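You operate a simulated robot arm through the tools that you are given. There is no shell and no other tool.

Carry out the task below with a simulated robot arm. There is one attempt and no reset: what you move stays moved.

JOB
Put the fetch ticket's kit on the blue mat to thaw.
Fine: set the blue dial tag to the day on the day card and shut the freezer.
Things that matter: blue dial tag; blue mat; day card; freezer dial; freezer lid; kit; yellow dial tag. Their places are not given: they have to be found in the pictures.

The check looks at the end state, three seconds after you hand in, the way a careful person would. Anything else that was tipped, shoved, dropped, spilled or broken makes it a failure.

ROBOT AND FRAMES
A 6-joint arm with a two-finger gripper, fixed in place. Base frame: the origin is on the floor under the middle of its stand, x ahead of it, y to its left, z up. Lengths are in m, angles in rad, forces in N, time in s.
It reaches about 1.417 m from its shoulder. Its first joint turns from -2.897 to 2.897 rad. Payload 3.43 kg.
Tool frame: the origin (TCP) lies between the finger pads and is the grasp point; the fingertips stand 0.02 m ahead of it; z points along the fingers, y is the line along which they close. The gripper opens to 0.19 m; its body begins 0.248 m behind the TCP.
Orientation is that of the tool frame in the base frame, as a unit quaternion [w, x, y, z]. With the fingers straight down and closing along the base's y, the tool's x points along the base's -x, its y along +y and its z along -z.

CONTROLS
- The arm moves only by the tool send_rows. Its arguments are lists of equal length, an entry for each row: "linear": the shift along the tool's x, y, z in m, a list of three; "turn": the turn, a rotation vector about the tool's x, y, z in rad, a list of three; "claw": the finger opening in m, from 0 to 0.19. In form: {"linear": [[dx, dy, dz], ...], "turn": [[rx, ry, rz], ...], "claw": [claw, ...]}. A call has 1 to 20 rows; each row shifts and turns the commanded pose from where the row before left it, along the tool's axes as they then stand. A row lasts 0.2 s, in which the tool goes at most 0.05 m and 0.15 rad; a call with a longer step from one row to the next is refused whole, and so is a gripper value outside its range. Where a pose cannot be reached the arm comes as near as it can. A force on the tool above 40 N (or 10 N above the force at the start of the call, whichever is more), or a blocked arm, ends the call early, and 0.2 s more pass. Each finger travels about 0.153 m/s and halts on what it meets, pressing with about 33 N; the grip force reading is that of the motor and also rises with nothing between the fingers. The clock runs only during rows and for 0.2 s after the last one: add rows that do not move to give the fingers time. The reply holds the time, the measured pose of the TCP, the force on the tool along the base axes, the opening and the grip force, in the units named above and with some noise, with the torque about the TCP (base axes, N m) and any sound that the robot's microphone picked up.
- Cameras (640 x 400 px; columns grow to the right, rows downward): "scene" is fixed at [0.3931, 0.5086, 1.3769]; the picture's right is [-0.99, -0.16, 0.00], its down [-0.04, 0.22, -0.97] and it looks along [0.15, -0.96, -0.23] (base axes); focal length 250 px, centre (320, 200). "wrist" rides on the gripper at [0.07, -0.008, -0.288] in the tool frame; the picture's right is [0.12, 0.99, 0.00], its down [-0.96, 0.12, -0.25] and it looks along [-0.25, 0.03, 0.97] (tool axes); focal length 261 px, centre (320, 200).
- camera(camera): a new picture of that camera. The clock stands still meanwhile.
- lift_body(by): moves the trunk up (or, below 0, down) by that many m; the arm rides with it, the base frame stays. It gives what a move gives, with no picture.
- probe_pixels(camera, pixels): there is no depth. For up to 12 entries [column, row, z] of the newest picture of that camera ("zoom" is the newest enlarged one), the place [x, y] in the base frame at which the ray of that pixel passes the height z, good to about 0.002 m, but the place of the scene camera against the robot may be out by one fixed shift of up to 0.018 m in any direction. The clock stands still meanwhile.
- close_up(camera, box): a new picture of the part [left, top, right, bottom] of that camera's present view, enlarged. The clock stands still meanwhile.
- sign_off(): hands the job in; it is judged then, once.

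Unless the task says otherwise, let go and move clear before handing in.

The tools are called after "Call:" as name(argument=value, ...) on one line, values as JSON. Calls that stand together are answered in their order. send_rows: Moves the arm, as the interface text tells. Its arguments: {"type":"object","properties":{"linear":{"type":"array","items":{"type":"array","items":{"type":"number"}}},"turn":{"type":"array","items":{"type":"array","items":{"type":"number"}}},"claw":{"type":"array","items":{"type":"number"}}},"required":["linear","turn","claw"]} The other tools are called the same way: lift_body (by) moves the trunk up or down; camera (camera) takes a picture; probe_pixels (camera, pixels) gives the place at which the rays of pixels pass given heights; close_up (camera, box) takes an enlarged picture of a part of a camera's view; sign_off () hands the job in.

At the start:

```text
t: 0.0
tcp_pos: [0.1659, -0.4828, 1.5743]
ee_rot: [0.0, 0.0, 1.0, 0.0]
contact_force: [0.2, 0.4, 0.5]
moment: [-0.01, -0.01, -0.01]
width: 0.19
grasp_force: 0.1
trunk travel left (down, up): [-0.275, 0.165]
```

scene: 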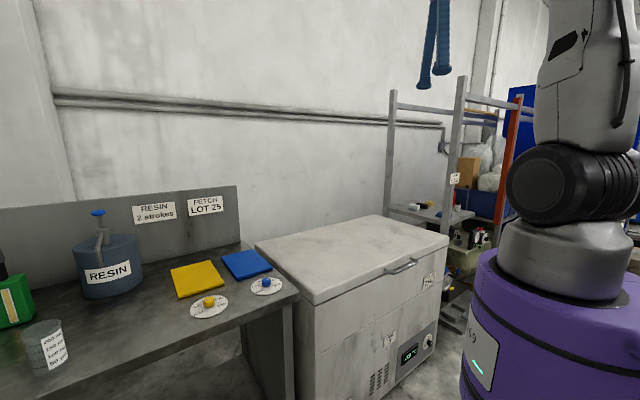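
wrist: 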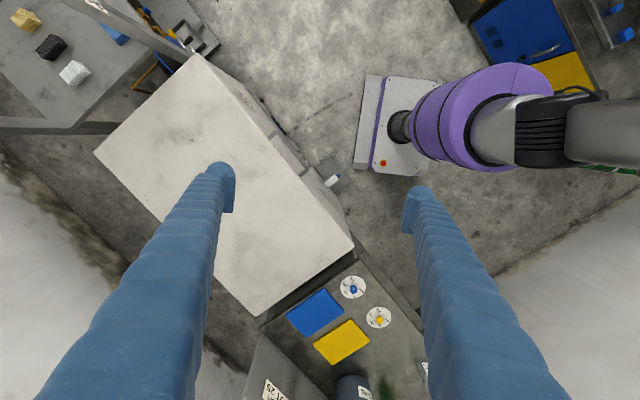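

The scene shows a closed chest freezer (lid around px 350,250), blue mat (247,264), yellow mat, two dial tags, and a fetch ticket "LOT 25" (207,205). I'll zoom in on the ticket, dials, freezer front and day card.

Call:
close_up(camera="scene", box=[120, 180, 240, 255])

Call:
close_up(camera="scene", box=[160, 240, 300, 328])

Call:
close_up(camera="scene", box=[340, 240, 468, 320])

Call:
close_up(camera="scene", box=[360, 310, 456, 370])

Call:
close_up(camera="scene", box=[380, 130, 508, 210])

```text
5.33 times, centred on (180, 218) of scene
```

zoom: 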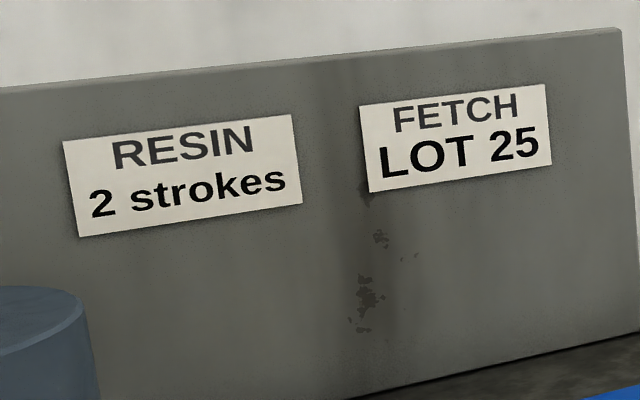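

```text
4.55 times, centred on (230, 284) of scene
```

zoom: 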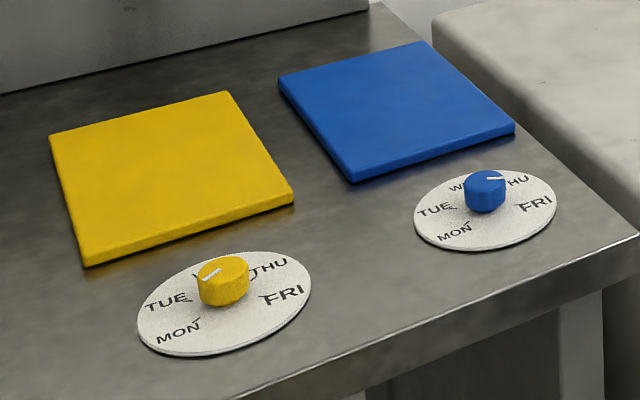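

```text
5.00 times, centred on (404, 280) of scene
```

zoom: 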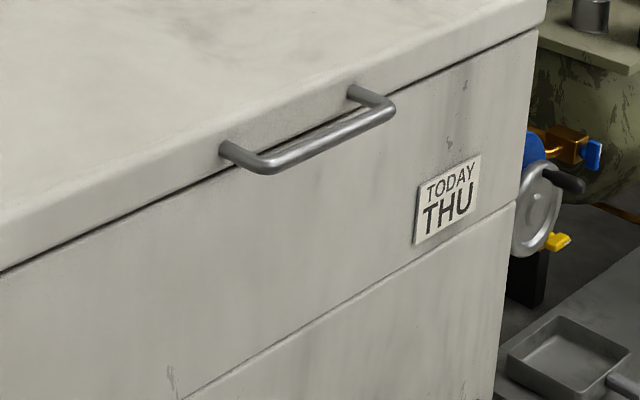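

```text
6.67 times, centred on (408, 340) of scene
```

zoom: 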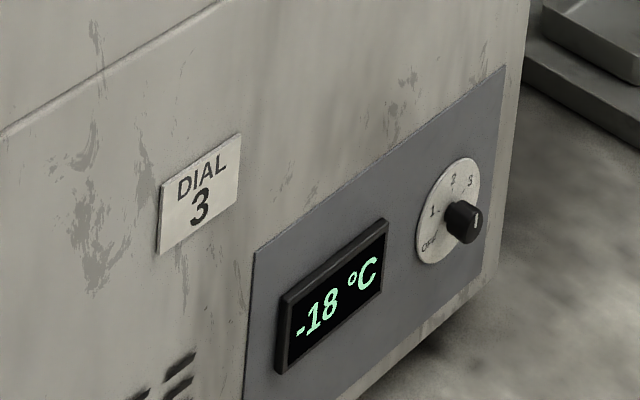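

```text
5.00 times, centred on (444, 170) of scene
```

zoom: 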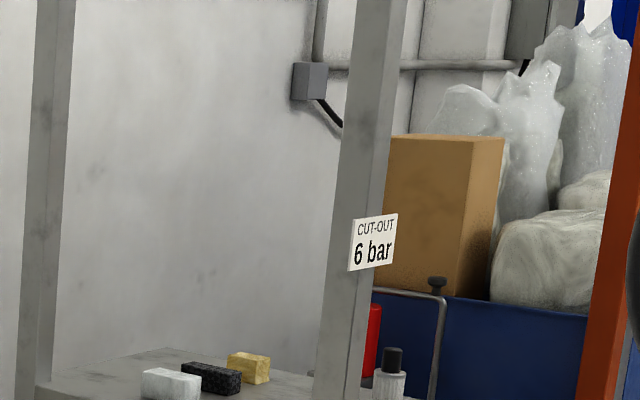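

The ticket reads "LOT 25", the day card reads "THU" and a "DIAL 3" note sits by the freezer dial. Next I measure the geometry by probing the freezer corners in both cameras at several heights.

Call:
probe_pixels(camera="scene", pixels=[[448, 240, 0.8], [448, 240, 0.9], [448, 240, 1.0], [313, 303, 0.8], [313, 303, 0.9], [313, 303, 1.0], [255, 243, 0.8], [255, 243, 0.9], [255, 243, 1.0], [373, 215, 0.8], [373, 215, 0.9], [373, 215, 1.0]])

Call:
probe_pixels(camera="wrist", pixels=[[195, 52, 0.8], [195, 52, 0.9], [195, 52, 1.0], [355, 248, 0.8], [355, 248, 0.9], [355, 248, 1.0], [260, 318, 0.8], [260, 318, 0.9], [260, 318, 1.0], [95, 152, 0.8], [95, 152, 0.9], [95, 152, 1.0]])

Call:
close_up(camera="wrist", box=[280, 250, 440, 350])

Call:
close_up(camera="wrist", box=[240, 60, 400, 260])

```text
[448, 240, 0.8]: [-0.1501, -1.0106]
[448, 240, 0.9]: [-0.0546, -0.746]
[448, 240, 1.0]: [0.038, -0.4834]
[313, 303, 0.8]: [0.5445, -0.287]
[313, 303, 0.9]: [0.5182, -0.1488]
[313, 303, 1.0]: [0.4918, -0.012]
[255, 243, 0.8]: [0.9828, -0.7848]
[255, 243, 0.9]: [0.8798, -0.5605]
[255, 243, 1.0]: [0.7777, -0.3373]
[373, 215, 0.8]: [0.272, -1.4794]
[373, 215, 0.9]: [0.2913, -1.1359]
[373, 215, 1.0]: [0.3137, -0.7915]
```

```text
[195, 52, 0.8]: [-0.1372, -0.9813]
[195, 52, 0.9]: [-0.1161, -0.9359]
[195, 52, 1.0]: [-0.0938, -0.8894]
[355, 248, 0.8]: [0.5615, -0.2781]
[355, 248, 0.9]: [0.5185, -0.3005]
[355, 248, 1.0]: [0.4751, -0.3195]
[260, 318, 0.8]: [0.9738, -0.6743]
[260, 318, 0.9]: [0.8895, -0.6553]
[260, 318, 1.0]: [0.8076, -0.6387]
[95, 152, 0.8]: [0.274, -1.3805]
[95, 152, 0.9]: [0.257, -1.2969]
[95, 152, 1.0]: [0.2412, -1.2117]
```

```text
4.00 times, centred on (360, 300) of wrist
```

zoom: 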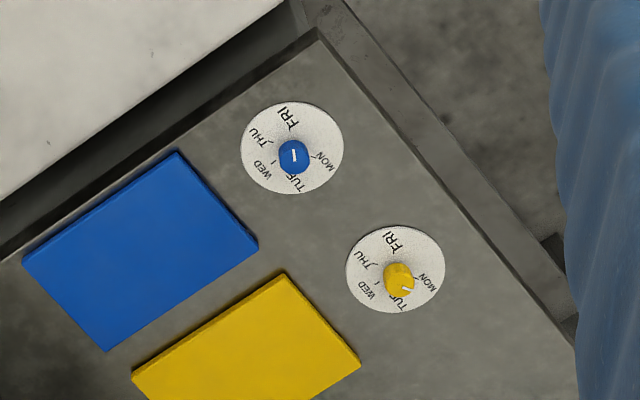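

```text
2.00 times, centred on (320, 160) of wrist
```

zoom: 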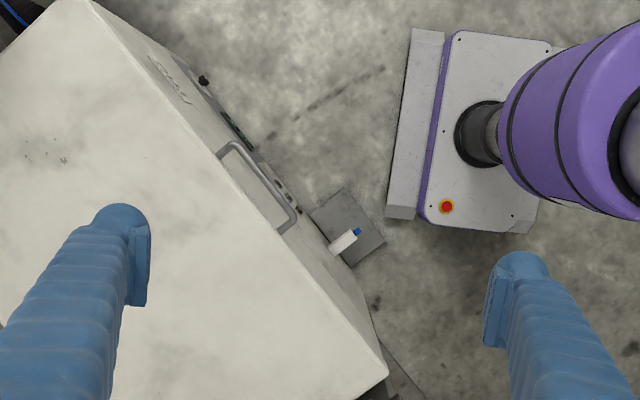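

The lid top triangulates to z≈0.8 with the front edge running diagonally (front-right ≈(-0.14,-0.98), front-left ≈(0.56,-0.28)). Now I triangulate bench items and the handle, with a closer look at the dials and handle.

Call:
probe_pixels(camera="scene", pixels=[[266, 281, 0.6], [266, 281, 0.7], [266, 281, 0.8], [208, 302, 0.6], [208, 302, 0.7], [208, 302, 0.8], [394, 273, 0.7], [394, 273, 0.8], [419, 261, 0.7], [419, 261, 0.8], [247, 264, 0.7], [197, 278, 0.7]])

Call:
probe_pixels(camera="wrist", pixels=[[353, 289, 0.6], [353, 289, 0.7], [353, 289, 0.8], [379, 320, 0.6], [379, 320, 0.7], [379, 320, 0.8], [307, 167, 0.7], [307, 167, 0.8], [272, 132, 0.7], [272, 132, 0.8], [316, 312, 0.7], [341, 341, 0.7]])

Call:
close_up(camera="wrist", box=[230, 110, 326, 170])

Call:
close_up(camera="wrist", box=[330, 270, 394, 310])

Call:
close_up(camera="scene", box=[416, 325, 448, 345])

Call:
close_up(camera="scene", box=[242, 270, 290, 300])

```text
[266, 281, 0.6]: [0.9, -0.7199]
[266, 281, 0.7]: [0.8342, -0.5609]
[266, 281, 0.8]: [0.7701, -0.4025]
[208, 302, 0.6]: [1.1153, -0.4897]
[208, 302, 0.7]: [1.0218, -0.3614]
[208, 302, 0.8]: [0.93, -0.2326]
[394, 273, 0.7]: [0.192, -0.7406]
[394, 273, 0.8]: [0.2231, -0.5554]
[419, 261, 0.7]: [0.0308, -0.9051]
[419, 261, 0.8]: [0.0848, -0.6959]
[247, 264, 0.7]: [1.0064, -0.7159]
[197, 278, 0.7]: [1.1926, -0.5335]
```

```text
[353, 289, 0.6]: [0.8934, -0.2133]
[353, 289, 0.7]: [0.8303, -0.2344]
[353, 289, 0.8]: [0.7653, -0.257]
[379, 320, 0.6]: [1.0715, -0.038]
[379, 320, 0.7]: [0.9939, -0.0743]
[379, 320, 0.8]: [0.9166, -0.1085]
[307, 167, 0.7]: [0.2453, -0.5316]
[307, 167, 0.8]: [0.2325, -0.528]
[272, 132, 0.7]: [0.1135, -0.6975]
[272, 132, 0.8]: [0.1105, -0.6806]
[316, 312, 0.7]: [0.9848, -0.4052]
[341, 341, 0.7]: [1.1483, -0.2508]
```

```text
6.67 times, centred on (278, 140) of wrist
```

zoom: 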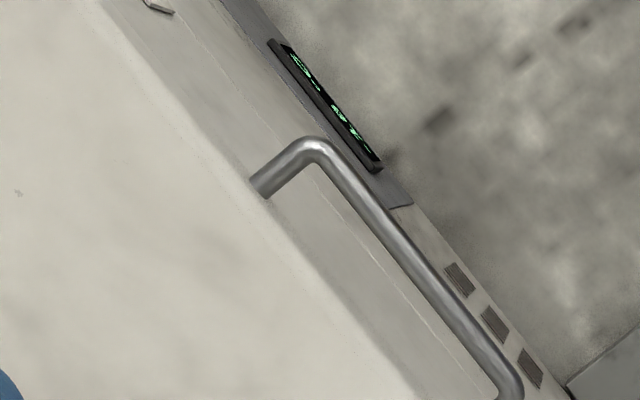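

```text
10.00 times, centred on (362, 290) of wrist
```

zoom: 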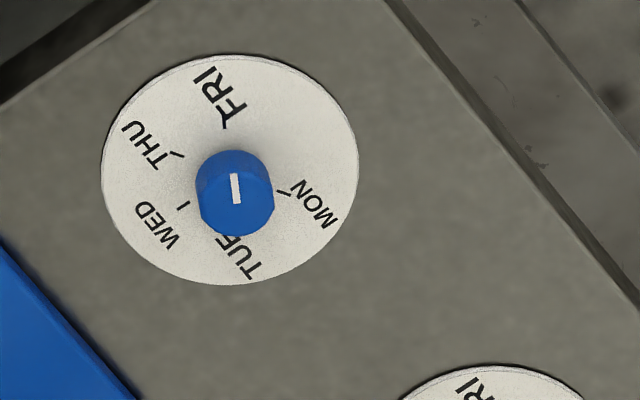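

```text
16.00 times, centred on (432, 335) of scene
```

zoom: 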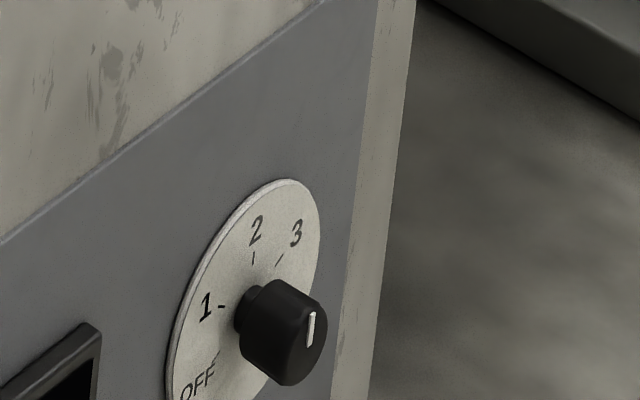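

```text
13.33 times, centred on (266, 285) of scene
```

zoom: 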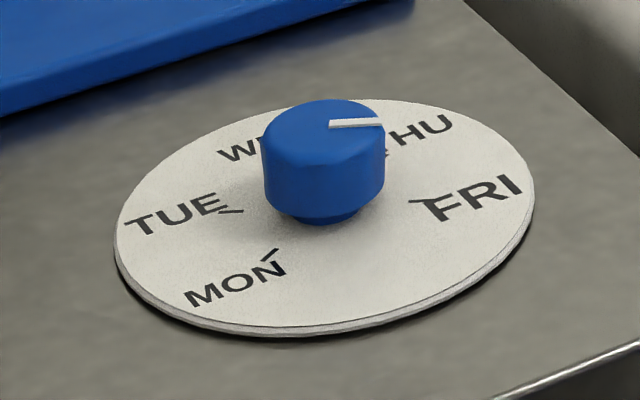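

Bench items triangulate to z≈0.88 (knob tops), the lid top to ≈0.85 and the handle bar to ≈(0.17,-0.60,0.81). The blue knob's white mark (zoom 235,188) points at FRI. Next I turn and tilt the tool toward the freezer front to inspect the handle and freezer dial.

Call:
send_rows(linear=[[0, 0, 0], [0, 0, 0], [0, 0, 0], [0, 0, 0], [0, 0, 0], [0, 0, 0], [0, 0, 0], [0, 0, 0], [0, 0, 0], [0, 0, 0], [0, 0, 0], [0, 0, 0]], turn=[[0, 0, -0.1309], [0, 0, -0.1309], [0, 0, -0.1309], [0, 0, -0.1309], [0, 0, -0.1309], [0, 0, -0.1309], [0.1309, 0, 0], [0.1309, 0, 0], [0.1309, 0, 0], [0.1309, 0, 0], [0.1309, 0, 0], [0.1309, 0, 0]], claw=[0.19, 0.19, 0.19, 0.19, 0.19, 0.19, 0.19, 0.19, 0.19, 0.19, 0.19, 0.19])

Call:
camera(camera="wrist")

Call:
camera(camera="scene")

```text
t: 2.5
tcp_pos: [0.1589, -0.5206, 1.4968]
ee_rot: [0.169, -0.346, 0.891, -0.242]
contact_force: [0.6, 0.6, 0.4]
moment: [-0.13, 0.07, -0.09]
width: 0.19
grasp_force: 0.1
trunk travel left (down, up): [-0.275, 0.165]
stopped in row 12: the arm was blocked; the commanded pose is now the measured one
```

```text
taken
```

wrist: 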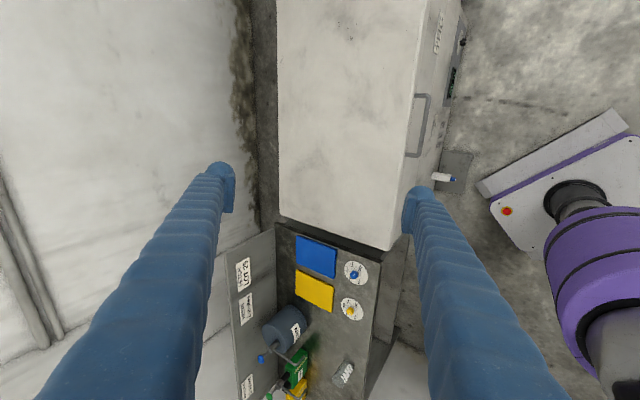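

```text
taken
```

scene: 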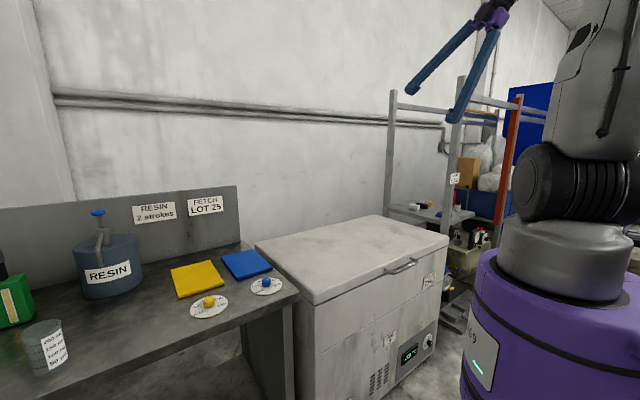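

The arm was blocked in row 12 at a ~34° tilt, likely a folded-arm limit this high up. I'll raise the trunk to unfold the arm, then come straight down in base z before tilting further.

Call:
lift_body(by=0.16)

Call:
send_rows(linear=[[0.0067, 0.0274, 0.0413], [0.0067, 0.0274, 0.0413], [0.0067, 0.0274, 0.0413], [0.0067, 0.0274, 0.0413], [0.0067, 0.0274, 0.0413], [0.0067, 0.0274, 0.0413], [0.0067, 0.0274, 0.0413], [0.0067, 0.0274, 0.0413]], turn=[[0, 0, 0], [0, 0, 0], [0, 0, 0], [0, 0, 0], [0, 0, 0], [0, 0, 0], [0, 0, 0], [0, 0, 0]], claw=[0.19, 0.19, 0.19, 0.19, 0.19, 0.19, 0.19, 0.19])

Call:
camera(camera="wrist")

Call:
camera(camera="scene")

```text
t: 4.3
tcp_pos: [0.1596, -0.5214, 1.6576]
ee_rot: [0.169, -0.346, 0.89, -0.242]
contact_force: [0.5, 0.3, -0.5]
moment: [-0.02, 0.0, 0.01]
width: 0.1901
grasp_force: 0.1
trunk travel left (down, up): [-0.435, 0.005]
```

```text
t: 6.1
tcp_pos: [0.2211, -0.5465, 1.3742]
ee_rot: [0.157, -0.341, 0.9, -0.223]
contact_force: [-0.4, -0.9, -0.3]
moment: [0.09, 0.02, 0.05]
width: 0.19
grasp_force: 0.1
out of reach, approached as far as the arm can: row 5, 6, 7, 8
trunk travel left (down, up): [-0.435, 0.005]
```

```text
taken
```

wrist: 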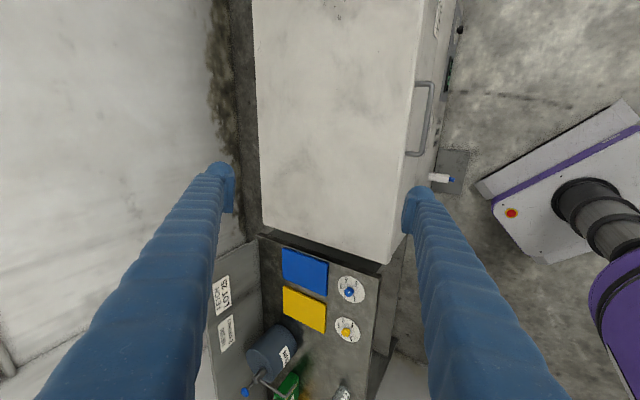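

```text
taken
```

scene: 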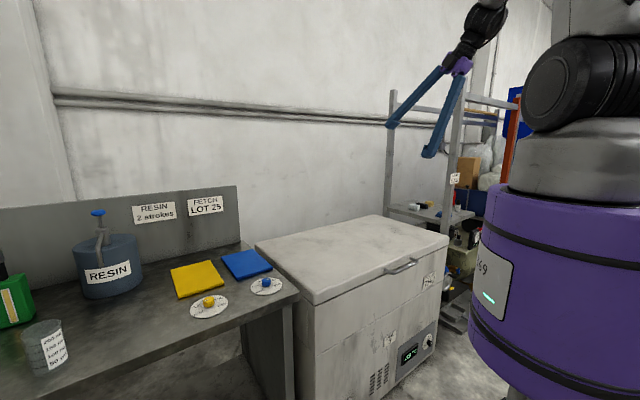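

The arm said it was out of reach here because it cannot fold that close to the column; TCP is at (0.221,-0.547,1.374). I'll correct the orientation, move inward over the freezer, then descend to look at things from there.

Call:
send_rows(linear=[[0, 0, 0], [0, -0.0424, 0.0245], [0, -0.0424, 0.0245], [0, -0.0424, 0.0245], [0, -0.0424, 0.0245], [0, -0.0424, 0.0245], [0, -0.0424, 0.0245], [0, -0.0424, 0.0245], [0, 0.0245, 0.0424], [0, 0.0245, 0.0424], [0, 0.0245, 0.0424], [0, 0.0245, 0.0424], [0, 0.0245, 0.0424], [0, 0, 0]], turn=[[-0.016, 0.1, -0.088], [0, 0, 0], [0, 0, 0], [0, 0, 0], [0, 0, 0], [0, 0, 0], [0, 0, 0], [0, 0, 0], [0, 0, 0], [0, 0, 0], [0, 0, 0], [0, 0, 0], [0, 0, 0], [0, 0, 0]], claw=[0.19, 0.19, 0.19, 0.19, 0.19, 0.19, 0.19, 0.19, 0.19, 0.19, 0.19, 0.19, 0.19, 0.19])

Call:
camera(camera="wrist")

Call:
camera(camera="scene")

```text
t: 9.1
tcp_pos: [0.4853, -0.7982, 1.1652]
ee_rot: [0.108, -0.373, 0.886, -0.254]
contact_force: [0.2, -0.5, -0.1]
moment: [0.01, -0.02, 0.01]
width: 0.1901
grasp_force: 0.1
out of reach, approached as far as the arm can: row 1, 13
trunk travel left (down, up): [-0.435, 0.005]
```

```text
taken
```

wrist: 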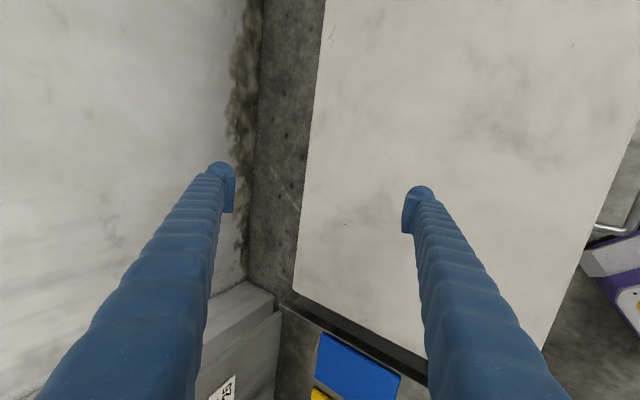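

```text
taken
```

scene: 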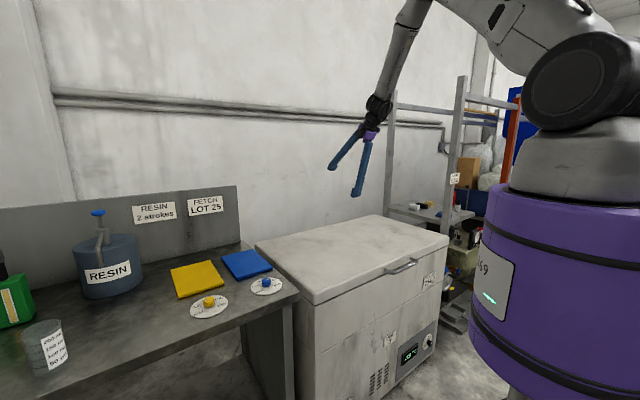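

The TCP is at (0.485,-0.798,1.165) and the arm reported it could not reach the last row, which looks like a wrist-joint limit. I'll zoom in on the arm to understand its structure.

Call:
close_up(camera="scene", box=[320, 0, 640, 200])

Call:
close_up(camera="scene", box=[320, 80, 448, 200])

```text
2.00 times, centred on (480, 100) of scene
```

zoom: 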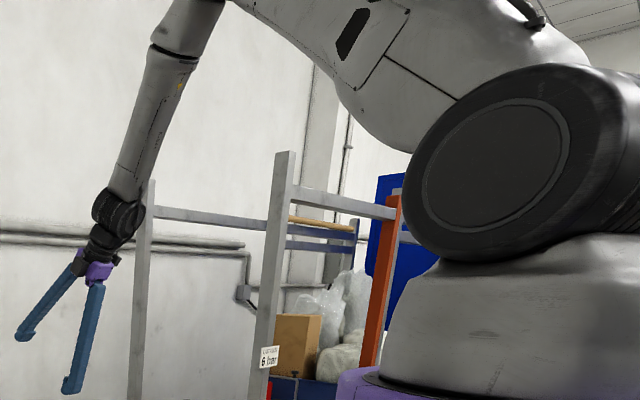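

```text
3.33 times, centred on (384, 140) of scene
```

zoom: 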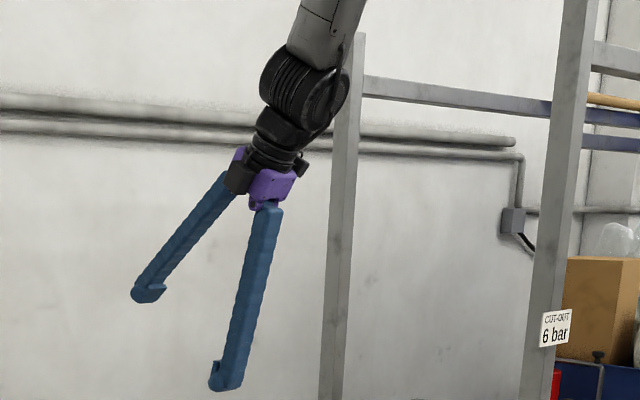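

The zoom shows an industrial-style wrist (forearm roll, dark pitch joint, tool roll), so tilting past the forearm line hits a limit; a sideways tilt should work better. I'll return to straight down and shift to in front of the freezer at about (-0.05,-0.6,1.165), then tilt toward +X.

Call:
send_rows(linear=[[0, 0, 0], [0, 0, 0], [0, 0, 0], [0, 0, 0], [0, 0, 0], [0, 0, 0], [0, 0, 0], [0.0446, 0.0165, 0], [0.0446, 0.0165, 0], [0.0446, 0.0165, 0], [0.0446, 0.0165, 0], [0.0446, 0.0165, 0], [0.0446, 0.0165, 0], [0.0446, 0.0165, 0], [0.0446, 0.0165, 0], [0.0446, 0.0165, 0], [0.0446, 0.0165, 0], [0.0446, 0.0165, 0], [0.0446, 0.0165, 0]], turn=[[-0.0754, 0.0321, 0.1107], [-0.0754, 0.0321, 0.1107], [-0.0754, 0.0321, 0.1107], [-0.0754, 0.0321, 0.1107], [-0.0754, 0.0321, 0.1107], [-0.0754, 0.0321, 0.1107], [-0.0754, 0.0321, 0.1107], [0, 0, 0], [0, 0, 0], [0, 0, 0], [0, 0, 0], [0, 0, 0], [0, 0, 0], [0, 0, 0], [0, 0, 0], [0, 0, 0], [0, 0, 0], [0, 0, 0], [0, 0, 0]], claw=[0.1, 0.05, 0.02, 0, 0, 0, 0, 0, 0, 0, 0, 0, 0, 0, 0, 0, 0, 0, 0])

Call:
camera(camera="wrist")

Call:
camera(camera="scene")

```text
t: 13.1
tcp_pos: [-0.0525, -0.6006, 1.1593]
ee_rot: [0.004, -0.002, 1.0, -0.005]
contact_force: [-1.2, 0.8, -0.3]
moment: [-0.03, -0.11, 0.02]
width: 0.0
grasp_force: 33.1
trunk travel left (down, up): [-0.435, 0.005]
```

```text
taken
```

wrist: 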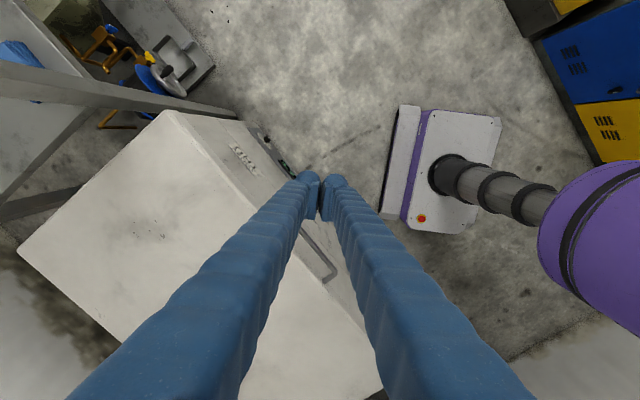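

```text
taken
```

scene: 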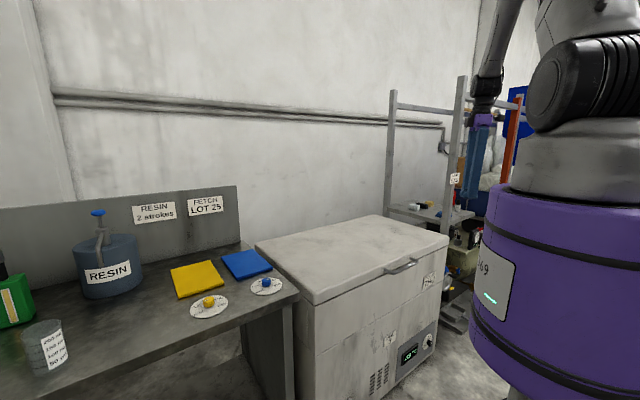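

Reached straight-down pose at (-0.05,-0.60,1.16) with closed fingers. The rack post appears radially from (235,112) to (0,70), so I'll probe it and then tilt toward +X by 45°.

Call:
probe_pixels(camera="wrist", pixels=[[235, 112, 0.0], [165, 112, 0.85], [20, 248, 0.85], [0, 72, 1.2], [265, 137, 0.55], [335, 270, 0.81], [303, 228, 0.81]])

Call:
send_rows(linear=[[0, 0, 0], [0, 0, 0], [0, 0, 0], [0, 0, 0], [0, 0, 0], [0, 0, 0]], turn=[[0, -0.1309, 0], [0, -0.1309, 0], [0, -0.1309, 0], [0, -0.1309, 0], [0, -0.1309, 0], [0, -0.1309, 0]], claw=[0, 0, 0, 0, 0, 0])

Call:
camera(camera="wrist")

Call:
camera(camera="scene")

```text
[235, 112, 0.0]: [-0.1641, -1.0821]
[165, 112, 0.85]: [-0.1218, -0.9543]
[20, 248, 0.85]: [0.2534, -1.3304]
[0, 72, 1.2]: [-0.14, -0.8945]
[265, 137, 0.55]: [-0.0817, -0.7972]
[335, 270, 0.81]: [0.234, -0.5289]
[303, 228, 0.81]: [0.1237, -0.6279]
```

```text
t: 14.5
tcp_pos: [-0.0528, -0.6005, 1.1589]
ee_rot: [0.389, -0.004, 0.921, -0.004]
contact_force: [-0.4, -0.1, 0.0]
moment: [-0.01, -0.07, -0.01]
width: 0.0
grasp_force: 32.9
trunk travel left (down, up): [-0.435, 0.005]
```

```text
taken
```

wrist: 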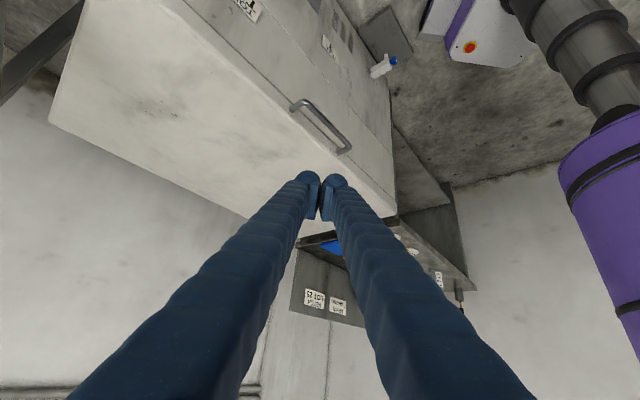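

```text
taken
```

scene: 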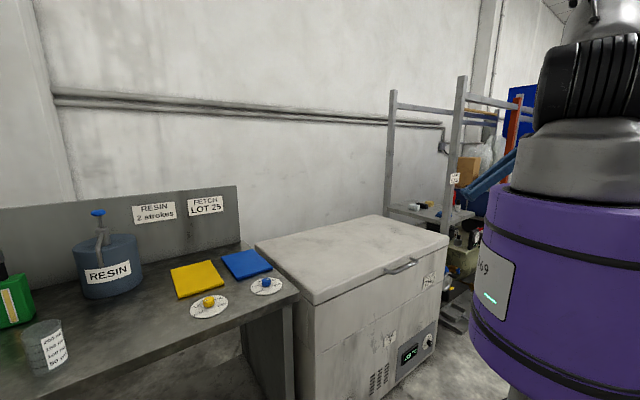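

The 45° sideways tilt worked and the wrist camera (upside down now) shows the handle at (320,125) and the front cards. I'll move lower and back to read the freezer dial and measure the handle gap.

Call:
send_rows(linear=[[0.042, 0, 0.0073], [0.042, 0, 0.0073], [0.042, 0, 0.0073], [0.042, 0, 0.0073], [0.042, 0, 0.0073], [0.042, 0, 0.0073]], turn=[[0, 0, 0], [0, 0, 0], [0, 0, 0], [0, 0, 0], [0, 0, 0], [0, 0, 0]], claw=[0, 0, 0, 0, 0, 0])

Call:
camera(camera="wrist")

Call:
camera(camera="scene")

```text
t: 15.9
tcp_pos: [-0.1973, -0.6041, 0.9487]
ee_rot: [0.387, -0.004, 0.922, -0.003]
contact_force: [0.5, -0.4, -0.7]
moment: [0.03, -0.05, 0.01]
width: 0.0
grasp_force: 33.1
trunk travel left (down, up): [-0.435, 0.005]
```

```text
taken
```

wrist: 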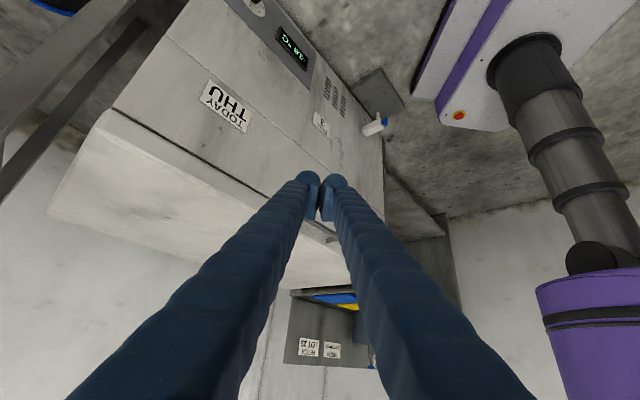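

```text
taken
```

scene: 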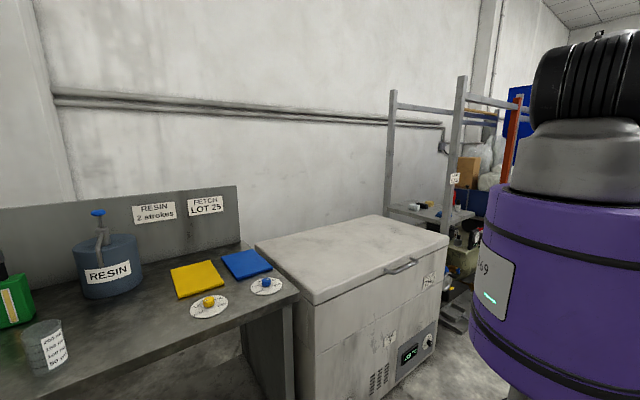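

The dial shows at the top edge (255,5). I'll zoom in there.

Call:
close_up(camera="wrist", box=[224, 0, 288, 40])

Call:
close_up(camera="wrist", box=[190, 40, 350, 140])

```text
10.00 times, centred on (256, 20) of wrist
```

zoom: 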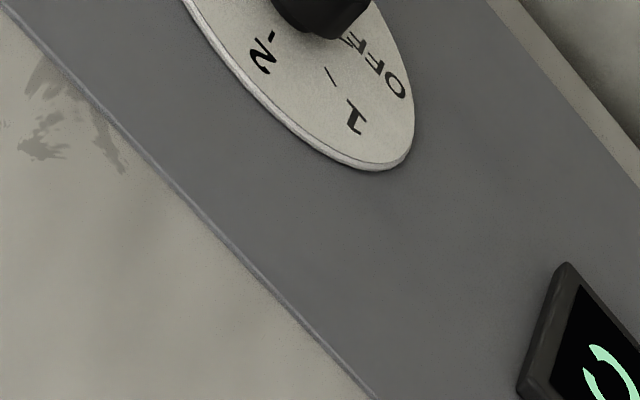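

```text
4.00 times, centred on (270, 90) of wrist
```

zoom: 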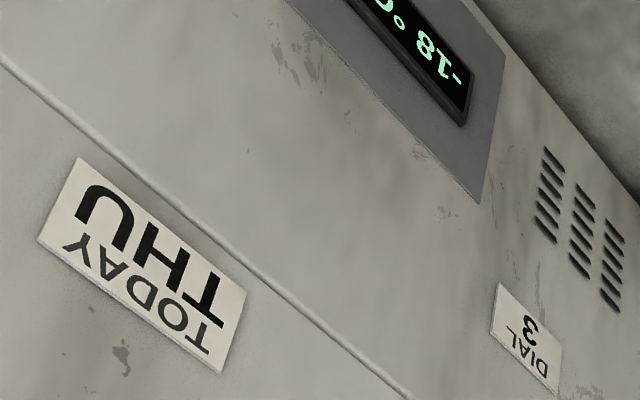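

The knob's pointer is just out of view. I'll lower another 0.14 m and zoom again.

Call:
send_rows(linear=[[0.033, 0, 0.033], [0.033, 0, 0.033], [0.033, 0, 0.033], [0, 0, 0]], turn=[[0, 0, 0], [0, 0, 0], [0, 0, 0], [0, 0, 0]], claw=[0, 0, 0, 0])

Call:
camera(camera="wrist")

Call:
close_up(camera="wrist", box=[210, 0, 290, 50])

```text
t: 16.9
tcp_pos: [-0.1965, -0.6056, 0.8069]
ee_rot: [0.387, -0.003, 0.922, -0.004]
contact_force: [0.3, -0.8, 0.5]
moment: [0.01, 0.02, 0.02]
width: 0.0
grasp_force: 33.5
trunk travel left (down, up): [-0.435, 0.005]
```

```text
taken
```

wrist: 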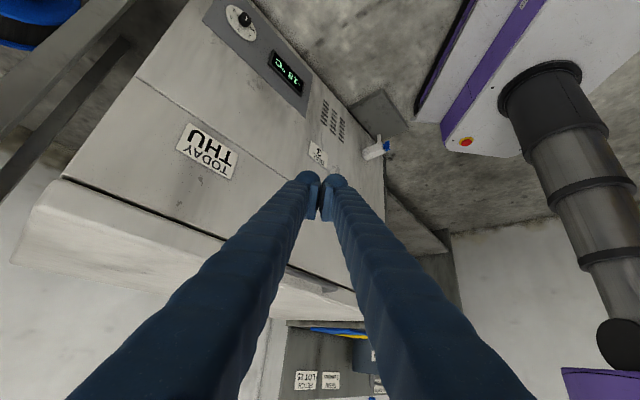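

```text
8.00 times, centred on (250, 25) of wrist
```

zoom: 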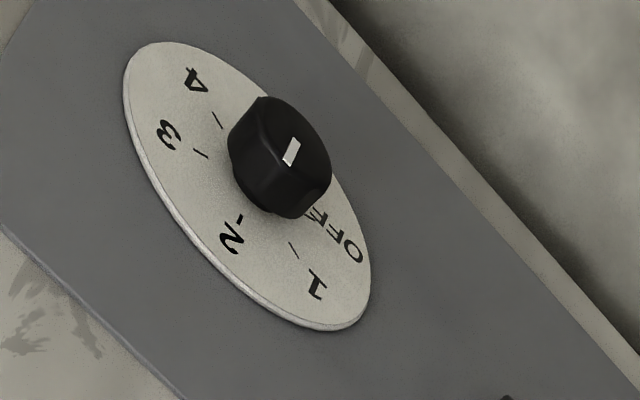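

The freezer dial reads at "2" with a "DIAL 3" note beside it. The job doesn't ask for that dial, so I'll leave it alone. Next I move the closed fingers to just below and in front of the handle bar, to hook it from underneath.

Call:
send_rows(linear=[[-0.0222, 0.0082, 0.0355], [-0.0222, 0.0082, 0.0355], [-0.0222, 0.0082, 0.0355], [-0.0222, 0.0082, 0.0355], [-0.0222, 0.0082, 0.0355], [-0.0222, 0.0082, 0.0355], [0, 0, 0]], turn=[[0, 0, 0], [0, 0, 0], [0, 0, 0], [0, 0, 0], [0, 0, 0], [0, 0, 0], [0, 0, 0]], claw=[0, 0, 0, 0, 0, 0, 0])

Call:
camera(camera="wrist")

Call:
camera(camera="scene")

```text
t: 18.5
tcp_pos: [0.0364, -0.5818, 0.7545]
ee_rot: [0.389, -0.003, 0.921, 0.009]
contact_force: [-0.4, -0.2, -0.6]
moment: [-0.01, -0.09, -0.02]
width: 0.0001
grasp_force: 32.7
out of reach, approached as far as the arm can: row 5, 6
trunk travel left (down, up): [-0.435, 0.005]
```

```text
taken
```

wrist: 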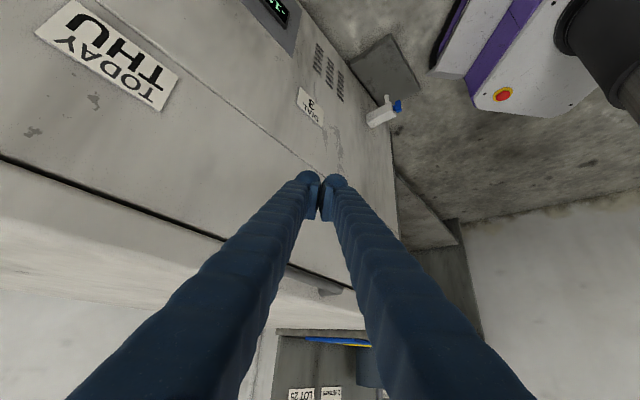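

```text
taken
```

scene: 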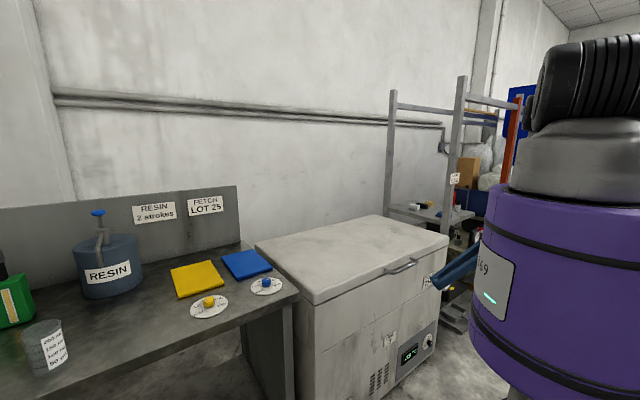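

The arm reported out of reach at rows 5–6 and stopped at (0.036,-0.582,0.755), short of the handle. I'll test whether the tool roll is the limiting joint by rolling about tool z and then advancing slightly.

Call:
send_rows(linear=[[0, 0, 0], [0, 0, 0], [0, 0, 0]], turn=[[0, 0, 0.13], [0, 0, 0.13], [0, 0, 0.13]], claw=[0, 0, 0])

Call:
send_rows(linear=[[0, 0, 0], [0, 0, 0], [0, 0, 0], [0, 0, 0], [0, 0, 0], [0, 0, 0]], turn=[[0, 0, -0.13], [0, 0, -0.13], [0, 0, -0.13], [0, 0, -0.13], [0, 0, -0.13], [0, 0, -0.13]], claw=[0, 0, 0, 0, 0, 0])

```text
t: 19.3
tcp_pos: [0.037, -0.5835, 0.7553]
ee_rot: [0.381, 0.176, 0.905, 0.071]
contact_force: [-0.4, -0.2, -0.5]
moment: [0.04, -0.01, 0.04]
width: 0.0002
grasp_force: 32.7
trunk travel left (down, up): [-0.435, 0.005]
```

```text
t: 20.7
tcp_pos: [0.0023, -0.685, 0.7538]
ee_rot: [0.385, -0.175, 0.906, -0.036]
contact_force: [-0.4, 0.1, 0.0]
moment: [0.0, 0.03, 0.01]
width: 0.0
grasp_force: 33.1
out of reach, approached as far as the arm can: row 3, 4, 5, 6
trunk travel left (down, up): [-0.435, 0.005]
```

Rolling positive works while rolling negative hits the limit, so the tool-roll joint was the problem. I'll roll about +2.57 rad, which gives margin and puts the finger-closing axis perpendicular to the handle bar with the camera on the upper side.

Call:
send_rows(linear=[[0, 0, -0.03], [0, 0, 0], [0, 0, 0], [0, 0, 0], [0, 0, 0], [0, 0, 0], [0, 0, 0], [0, 0, 0], [0, 0, 0], [0, 0, 0], [0, 0, 0], [0, 0, 0], [0, 0, 0], [0, 0, 0], [0, 0, 0], [0, 0, 0], [0, 0, 0], [0, 0, 0]], turn=[[0, 0, 0.1426], [0, 0, 0.1426], [0, 0, 0.1426], [0, 0, 0.1426], [0, 0, 0.1426], [0, 0, 0.1426], [0, 0, 0.1426], [0, 0, 0.1426], [0, 0, 0.1426], [0, 0, 0.1426], [0, 0, 0.1426], [0, 0, 0.1426], [0, 0, 0.1426], [0, 0, 0.1426], [0, 0, 0.1426], [0, 0, 0.1426], [0, 0, 0.1426], [0, 0, 0.1426]], claw=[0, 0, 0, 0, 0, 0, 0, 0, 0, 0, 0, 0, 0, 0, 0, 0, 0, 0])

Call:
camera(camera="wrist")

Call:
camera(camera="scene")

```text
t: 24.5
tcp_pos: [-0.0183, -0.6866, 0.7744]
ee_rot: [0.159, 0.817, 0.427, 0.353]
contact_force: [0.0, -0.2, -0.4]
moment: [0.02, -0.03, -0.04]
width: 0.0001
grasp_force: 32.5
trunk travel left (down, up): [-0.435, 0.005]
```

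```text
taken
```

wrist: 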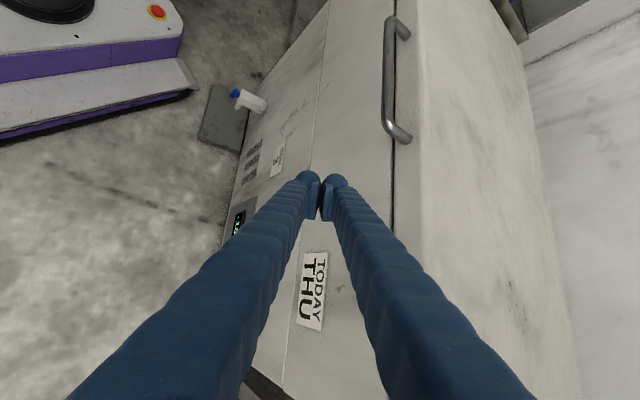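

```text
taken
```

scene: 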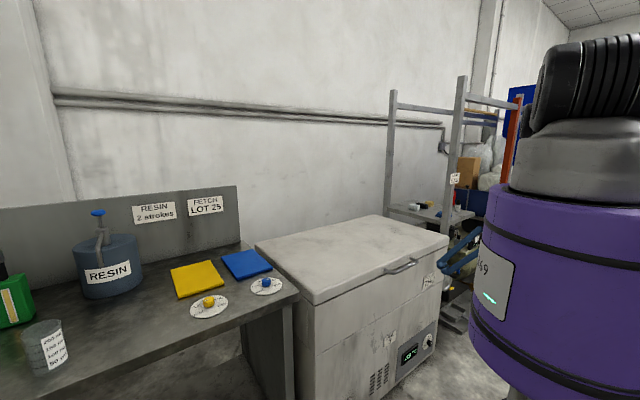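

The camera is now above the gripper and the whole handle is visible (bar from (388,25) to (390,135), feet at (408,35) and (405,140)). I'll zoom in and probe it.

Call:
close_up(camera="wrist", box=[336, 0, 464, 160])

Call:
probe_pixels(camera="wrist", pixels=[[388, 25, 0.79], [388, 25, 0.81], [388, 25, 0.83], [388, 130, 0.79], [388, 130, 0.81], [388, 130, 0.83], [394, 140, 0.8], [394, 200, 0.8], [415, 140, 0.85], [424, 280, 0.85]])

```text
2.50 times, centred on (400, 80) of wrist
```

zoom: 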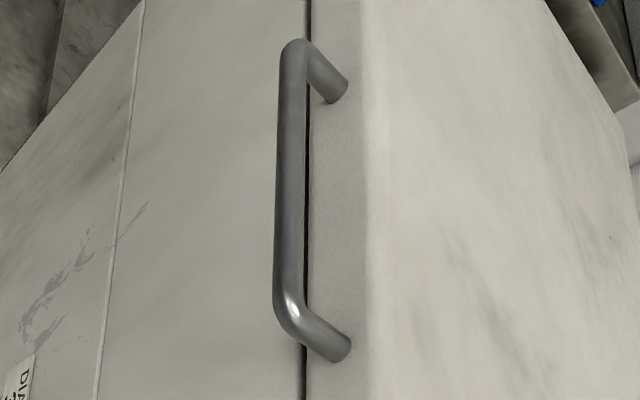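

```text
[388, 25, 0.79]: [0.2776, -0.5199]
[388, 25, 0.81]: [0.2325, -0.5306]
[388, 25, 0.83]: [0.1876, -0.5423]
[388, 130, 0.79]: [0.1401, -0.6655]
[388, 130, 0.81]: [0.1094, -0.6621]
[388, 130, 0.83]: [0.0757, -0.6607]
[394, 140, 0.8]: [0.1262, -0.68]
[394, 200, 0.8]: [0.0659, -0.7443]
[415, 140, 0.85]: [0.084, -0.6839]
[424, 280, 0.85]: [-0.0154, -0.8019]
```

The bar triangulates to i≈0.541 (depth axis), Z≈0.81, radius ≈7.5 mm, with ~39 mm clear gap. I'll slide along the freezer front to sit just below the middle of the bar.

Call:
send_rows(linear=[[0.0326, -0.001, 0.0246], [0.0326, -0.001, 0.0246], [0.0326, -0.001, 0.0246], [0.0326, -0.001, 0.0246], [0.0326, -0.001, 0.0246], [0, 0, 0]], turn=[[0, 0, 0], [0, 0, 0], [0, 0, 0], [0, 0, 0], [0, 0, 0], [0, 0, 0]], claw=[0, 0, 0, 0, 0, 0])

Call:
camera(camera="wrist")

Call:
close_up(camera="scene", box=[370, 220, 498, 300])

```text
t: 25.9
tcp_pos: [0.1297, -0.5473, 0.7558]
ee_rot: [0.159, 0.818, 0.428, 0.352]
contact_force: [0.1, 0.2, 0.2]
moment: [-0.01, -0.01, -0.02]
width: 0.0002
grasp_force: 32.9
trunk travel left (down, up): [-0.435, 0.005]
```

```text
taken
```

wrist: 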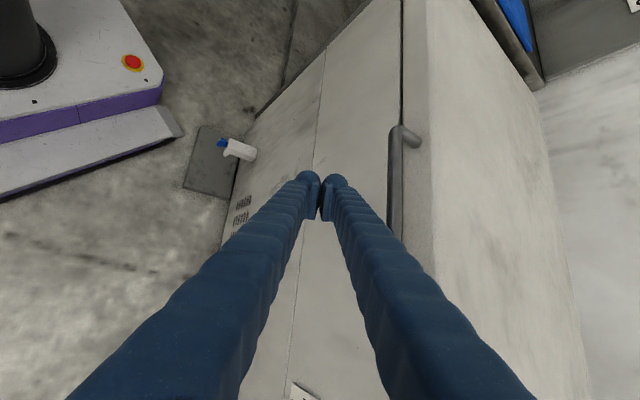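

```text
5.00 times, centred on (434, 260) of scene
```

zoom: 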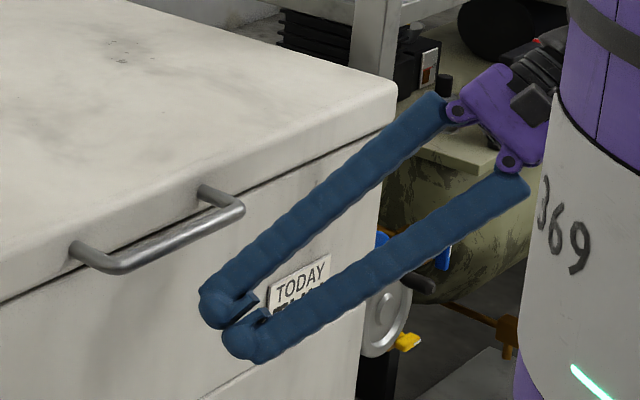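

The close-up shows the closed fingers sitting below and in front of the bar as intended. I'll raise them gently along tool y until they touch the bar.

Call:
send_rows(linear=[[0, 0.01, 0], [0, 0.01, 0], [0, 0.008, 0], [0, 0.006, 0], [0, 0.005, 0]], turn=[[0, 0, 0], [0, 0, 0], [0, 0, 0], [0, 0, 0], [0, 0, 0]], claw=[0, 0, 0, 0, 0])

Call:
close_up(camera="scene", box=[370, 220, 498, 300])

Call:
camera(camera="wrist")

```text
t: 27.1
tcp_pos: [0.1523, -0.5715, 0.7781]
ee_rot: [0.159, 0.818, 0.426, 0.353]
contact_force: [0.0, -1.2, 0.2]
moment: [0.0, -0.01, 0.0]
width: 0.0
grasp_force: 32.8
trunk travel left (down, up): [-0.435, 0.005]
```

```text
5.00 times, centred on (434, 260) of scene
```

zoom: 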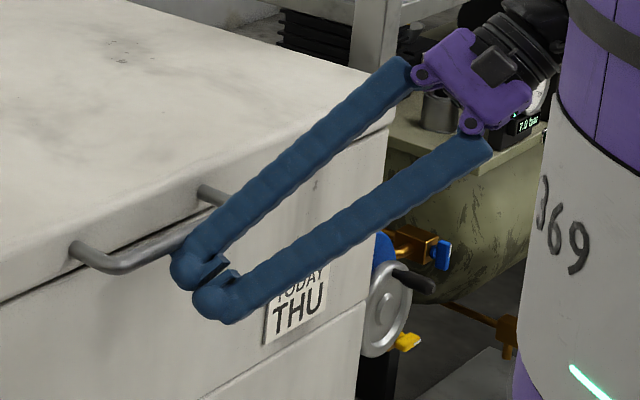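

```text
taken
```

wrist: 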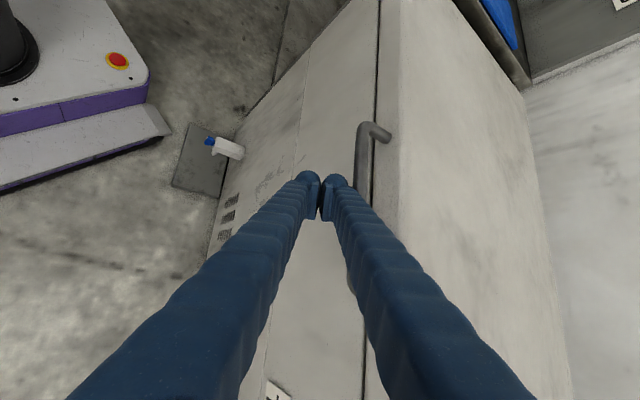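

No contact yet (force ~1 N); geometry says the finger top is within a few mm of the bar. I'll continue in small steps.

Call:
send_rows(linear=[[0, 0.003, 0], [0, 0.003, 0], [0, 0.003, 0], [0, 0.003, 0]], turn=[[0, 0, 0], [0, 0, 0], [0, 0, 0], [0, 0, 0]], claw=[0, 0, 0, 0])

Call:
close_up(camera="scene", box=[370, 220, 498, 300])

```text
t: 27.9
tcp_pos: [0.1542, -0.5708, 0.7811]
ee_rot: [0.156, 0.818, 0.427, 0.352]
contact_force: [-9.3, 5.6, -1.7]
moment: [-0.11, -0.3, -0.38]
width: 0.0
grasp_force: 32.2
trunk travel left (down, up): [-0.435, 0.005]
stopped in row 3: the force on the tool passed its limit at 42 N (the readings are from after the stop); the commanded pose is now the measured one
```

```text
5.00 times, centred on (434, 260) of scene
```

zoom: 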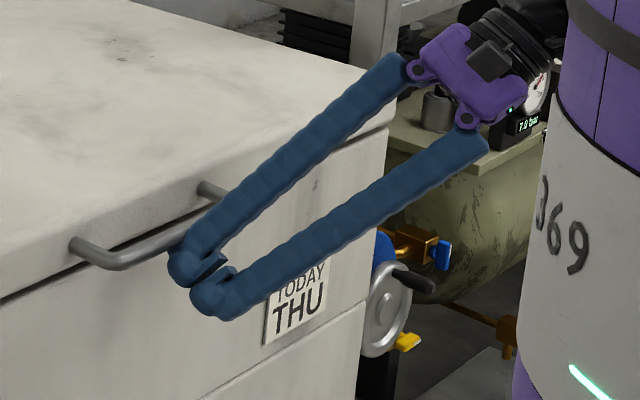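

Contact confirmed (42 N, mostly pushing inward because the finger slopes). I'll relieve it slightly outward and then lift straight up in small steps to see how heavy the lid is.

Call:
send_rows(linear=[[0.0022, 0.0003, -0.005], [0.0022, 0.0028, -0.0035], [0.0022, 0.0028, -0.0035], [0.0022, 0.0028, -0.0035]], turn=[[0, 0, 0], [0, 0, 0], [0, 0, 0], [0, 0, 0]], claw=[0, 0, 0, 0])

Call:
close_up(camera="scene", box=[370, 220, 498, 300])

```text
t: 28.9
tcp_pos: [0.1538, -0.5715, 0.8018]
ee_rot: [0.157, 0.818, 0.427, 0.351]
contact_force: [-0.5, 0.9, -0.7]
moment: [-0.03, -0.03, -0.06]
width: 0.0
grasp_force: 32.4
trunk travel left (down, up): [-0.435, 0.005]
```

```text
5.00 times, centred on (434, 260) of scene
```

zoom: 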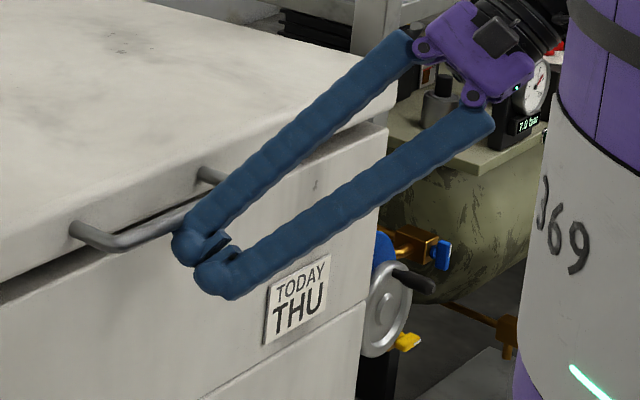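

The lid lifts with only ~1 N, and the gap at the seam is visible. I'll follow the lid's arc upward for about 30°.

Call:
send_rows(linear=[[0.01237, 0.01727, -0.01964], [0.01187, 0.01838, -0.01885], [0.01134, 0.01945, -0.01801], [0.01078, 0.02046, -0.01713], [0.0102, 0.02143, -0.0162], [0.00959, 0.02235, -0.01523], [0.00896, 0.02321, -0.01424], [0.0083, 0.024, -0.0132], [0.00762, 0.02474, -0.01212], [0.00693, 0.02542, -0.01102]], turn=[[0, 0, 0], [0, 0, 0], [0, 0, 0], [0, 0, 0], [0, 0, 0], [0, 0, 0], [0, 0, 0], [0, 0, 0], [0, 0, 0], [0, 0, 0]], claw=[0, 0, 0, 0, 0, 0, 0, 0, 0, 0])

Call:
camera(camera="scene")

Call:
camera(camera="wrist")

```text
t: 31.1
tcp_pos: [0.2081, -0.6259, 1.0754]
ee_rot: [0.157, 0.818, 0.426, 0.352]
contact_force: [-0.1, 0.4, 0.2]
moment: [-0.04, 0.02, -0.01]
width: 0.0
grasp_force: 33.4
trunk travel left (down, up): [-0.435, 0.005]
```

```text
taken
```

scene: 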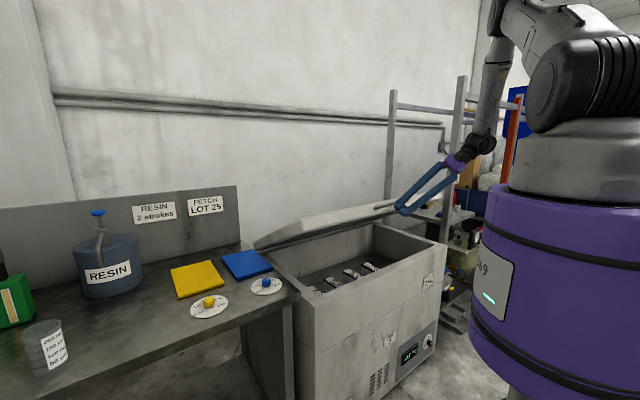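

```text
taken
```

wrist: 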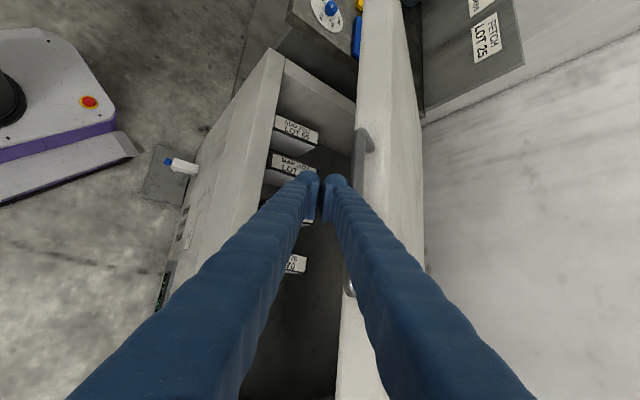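

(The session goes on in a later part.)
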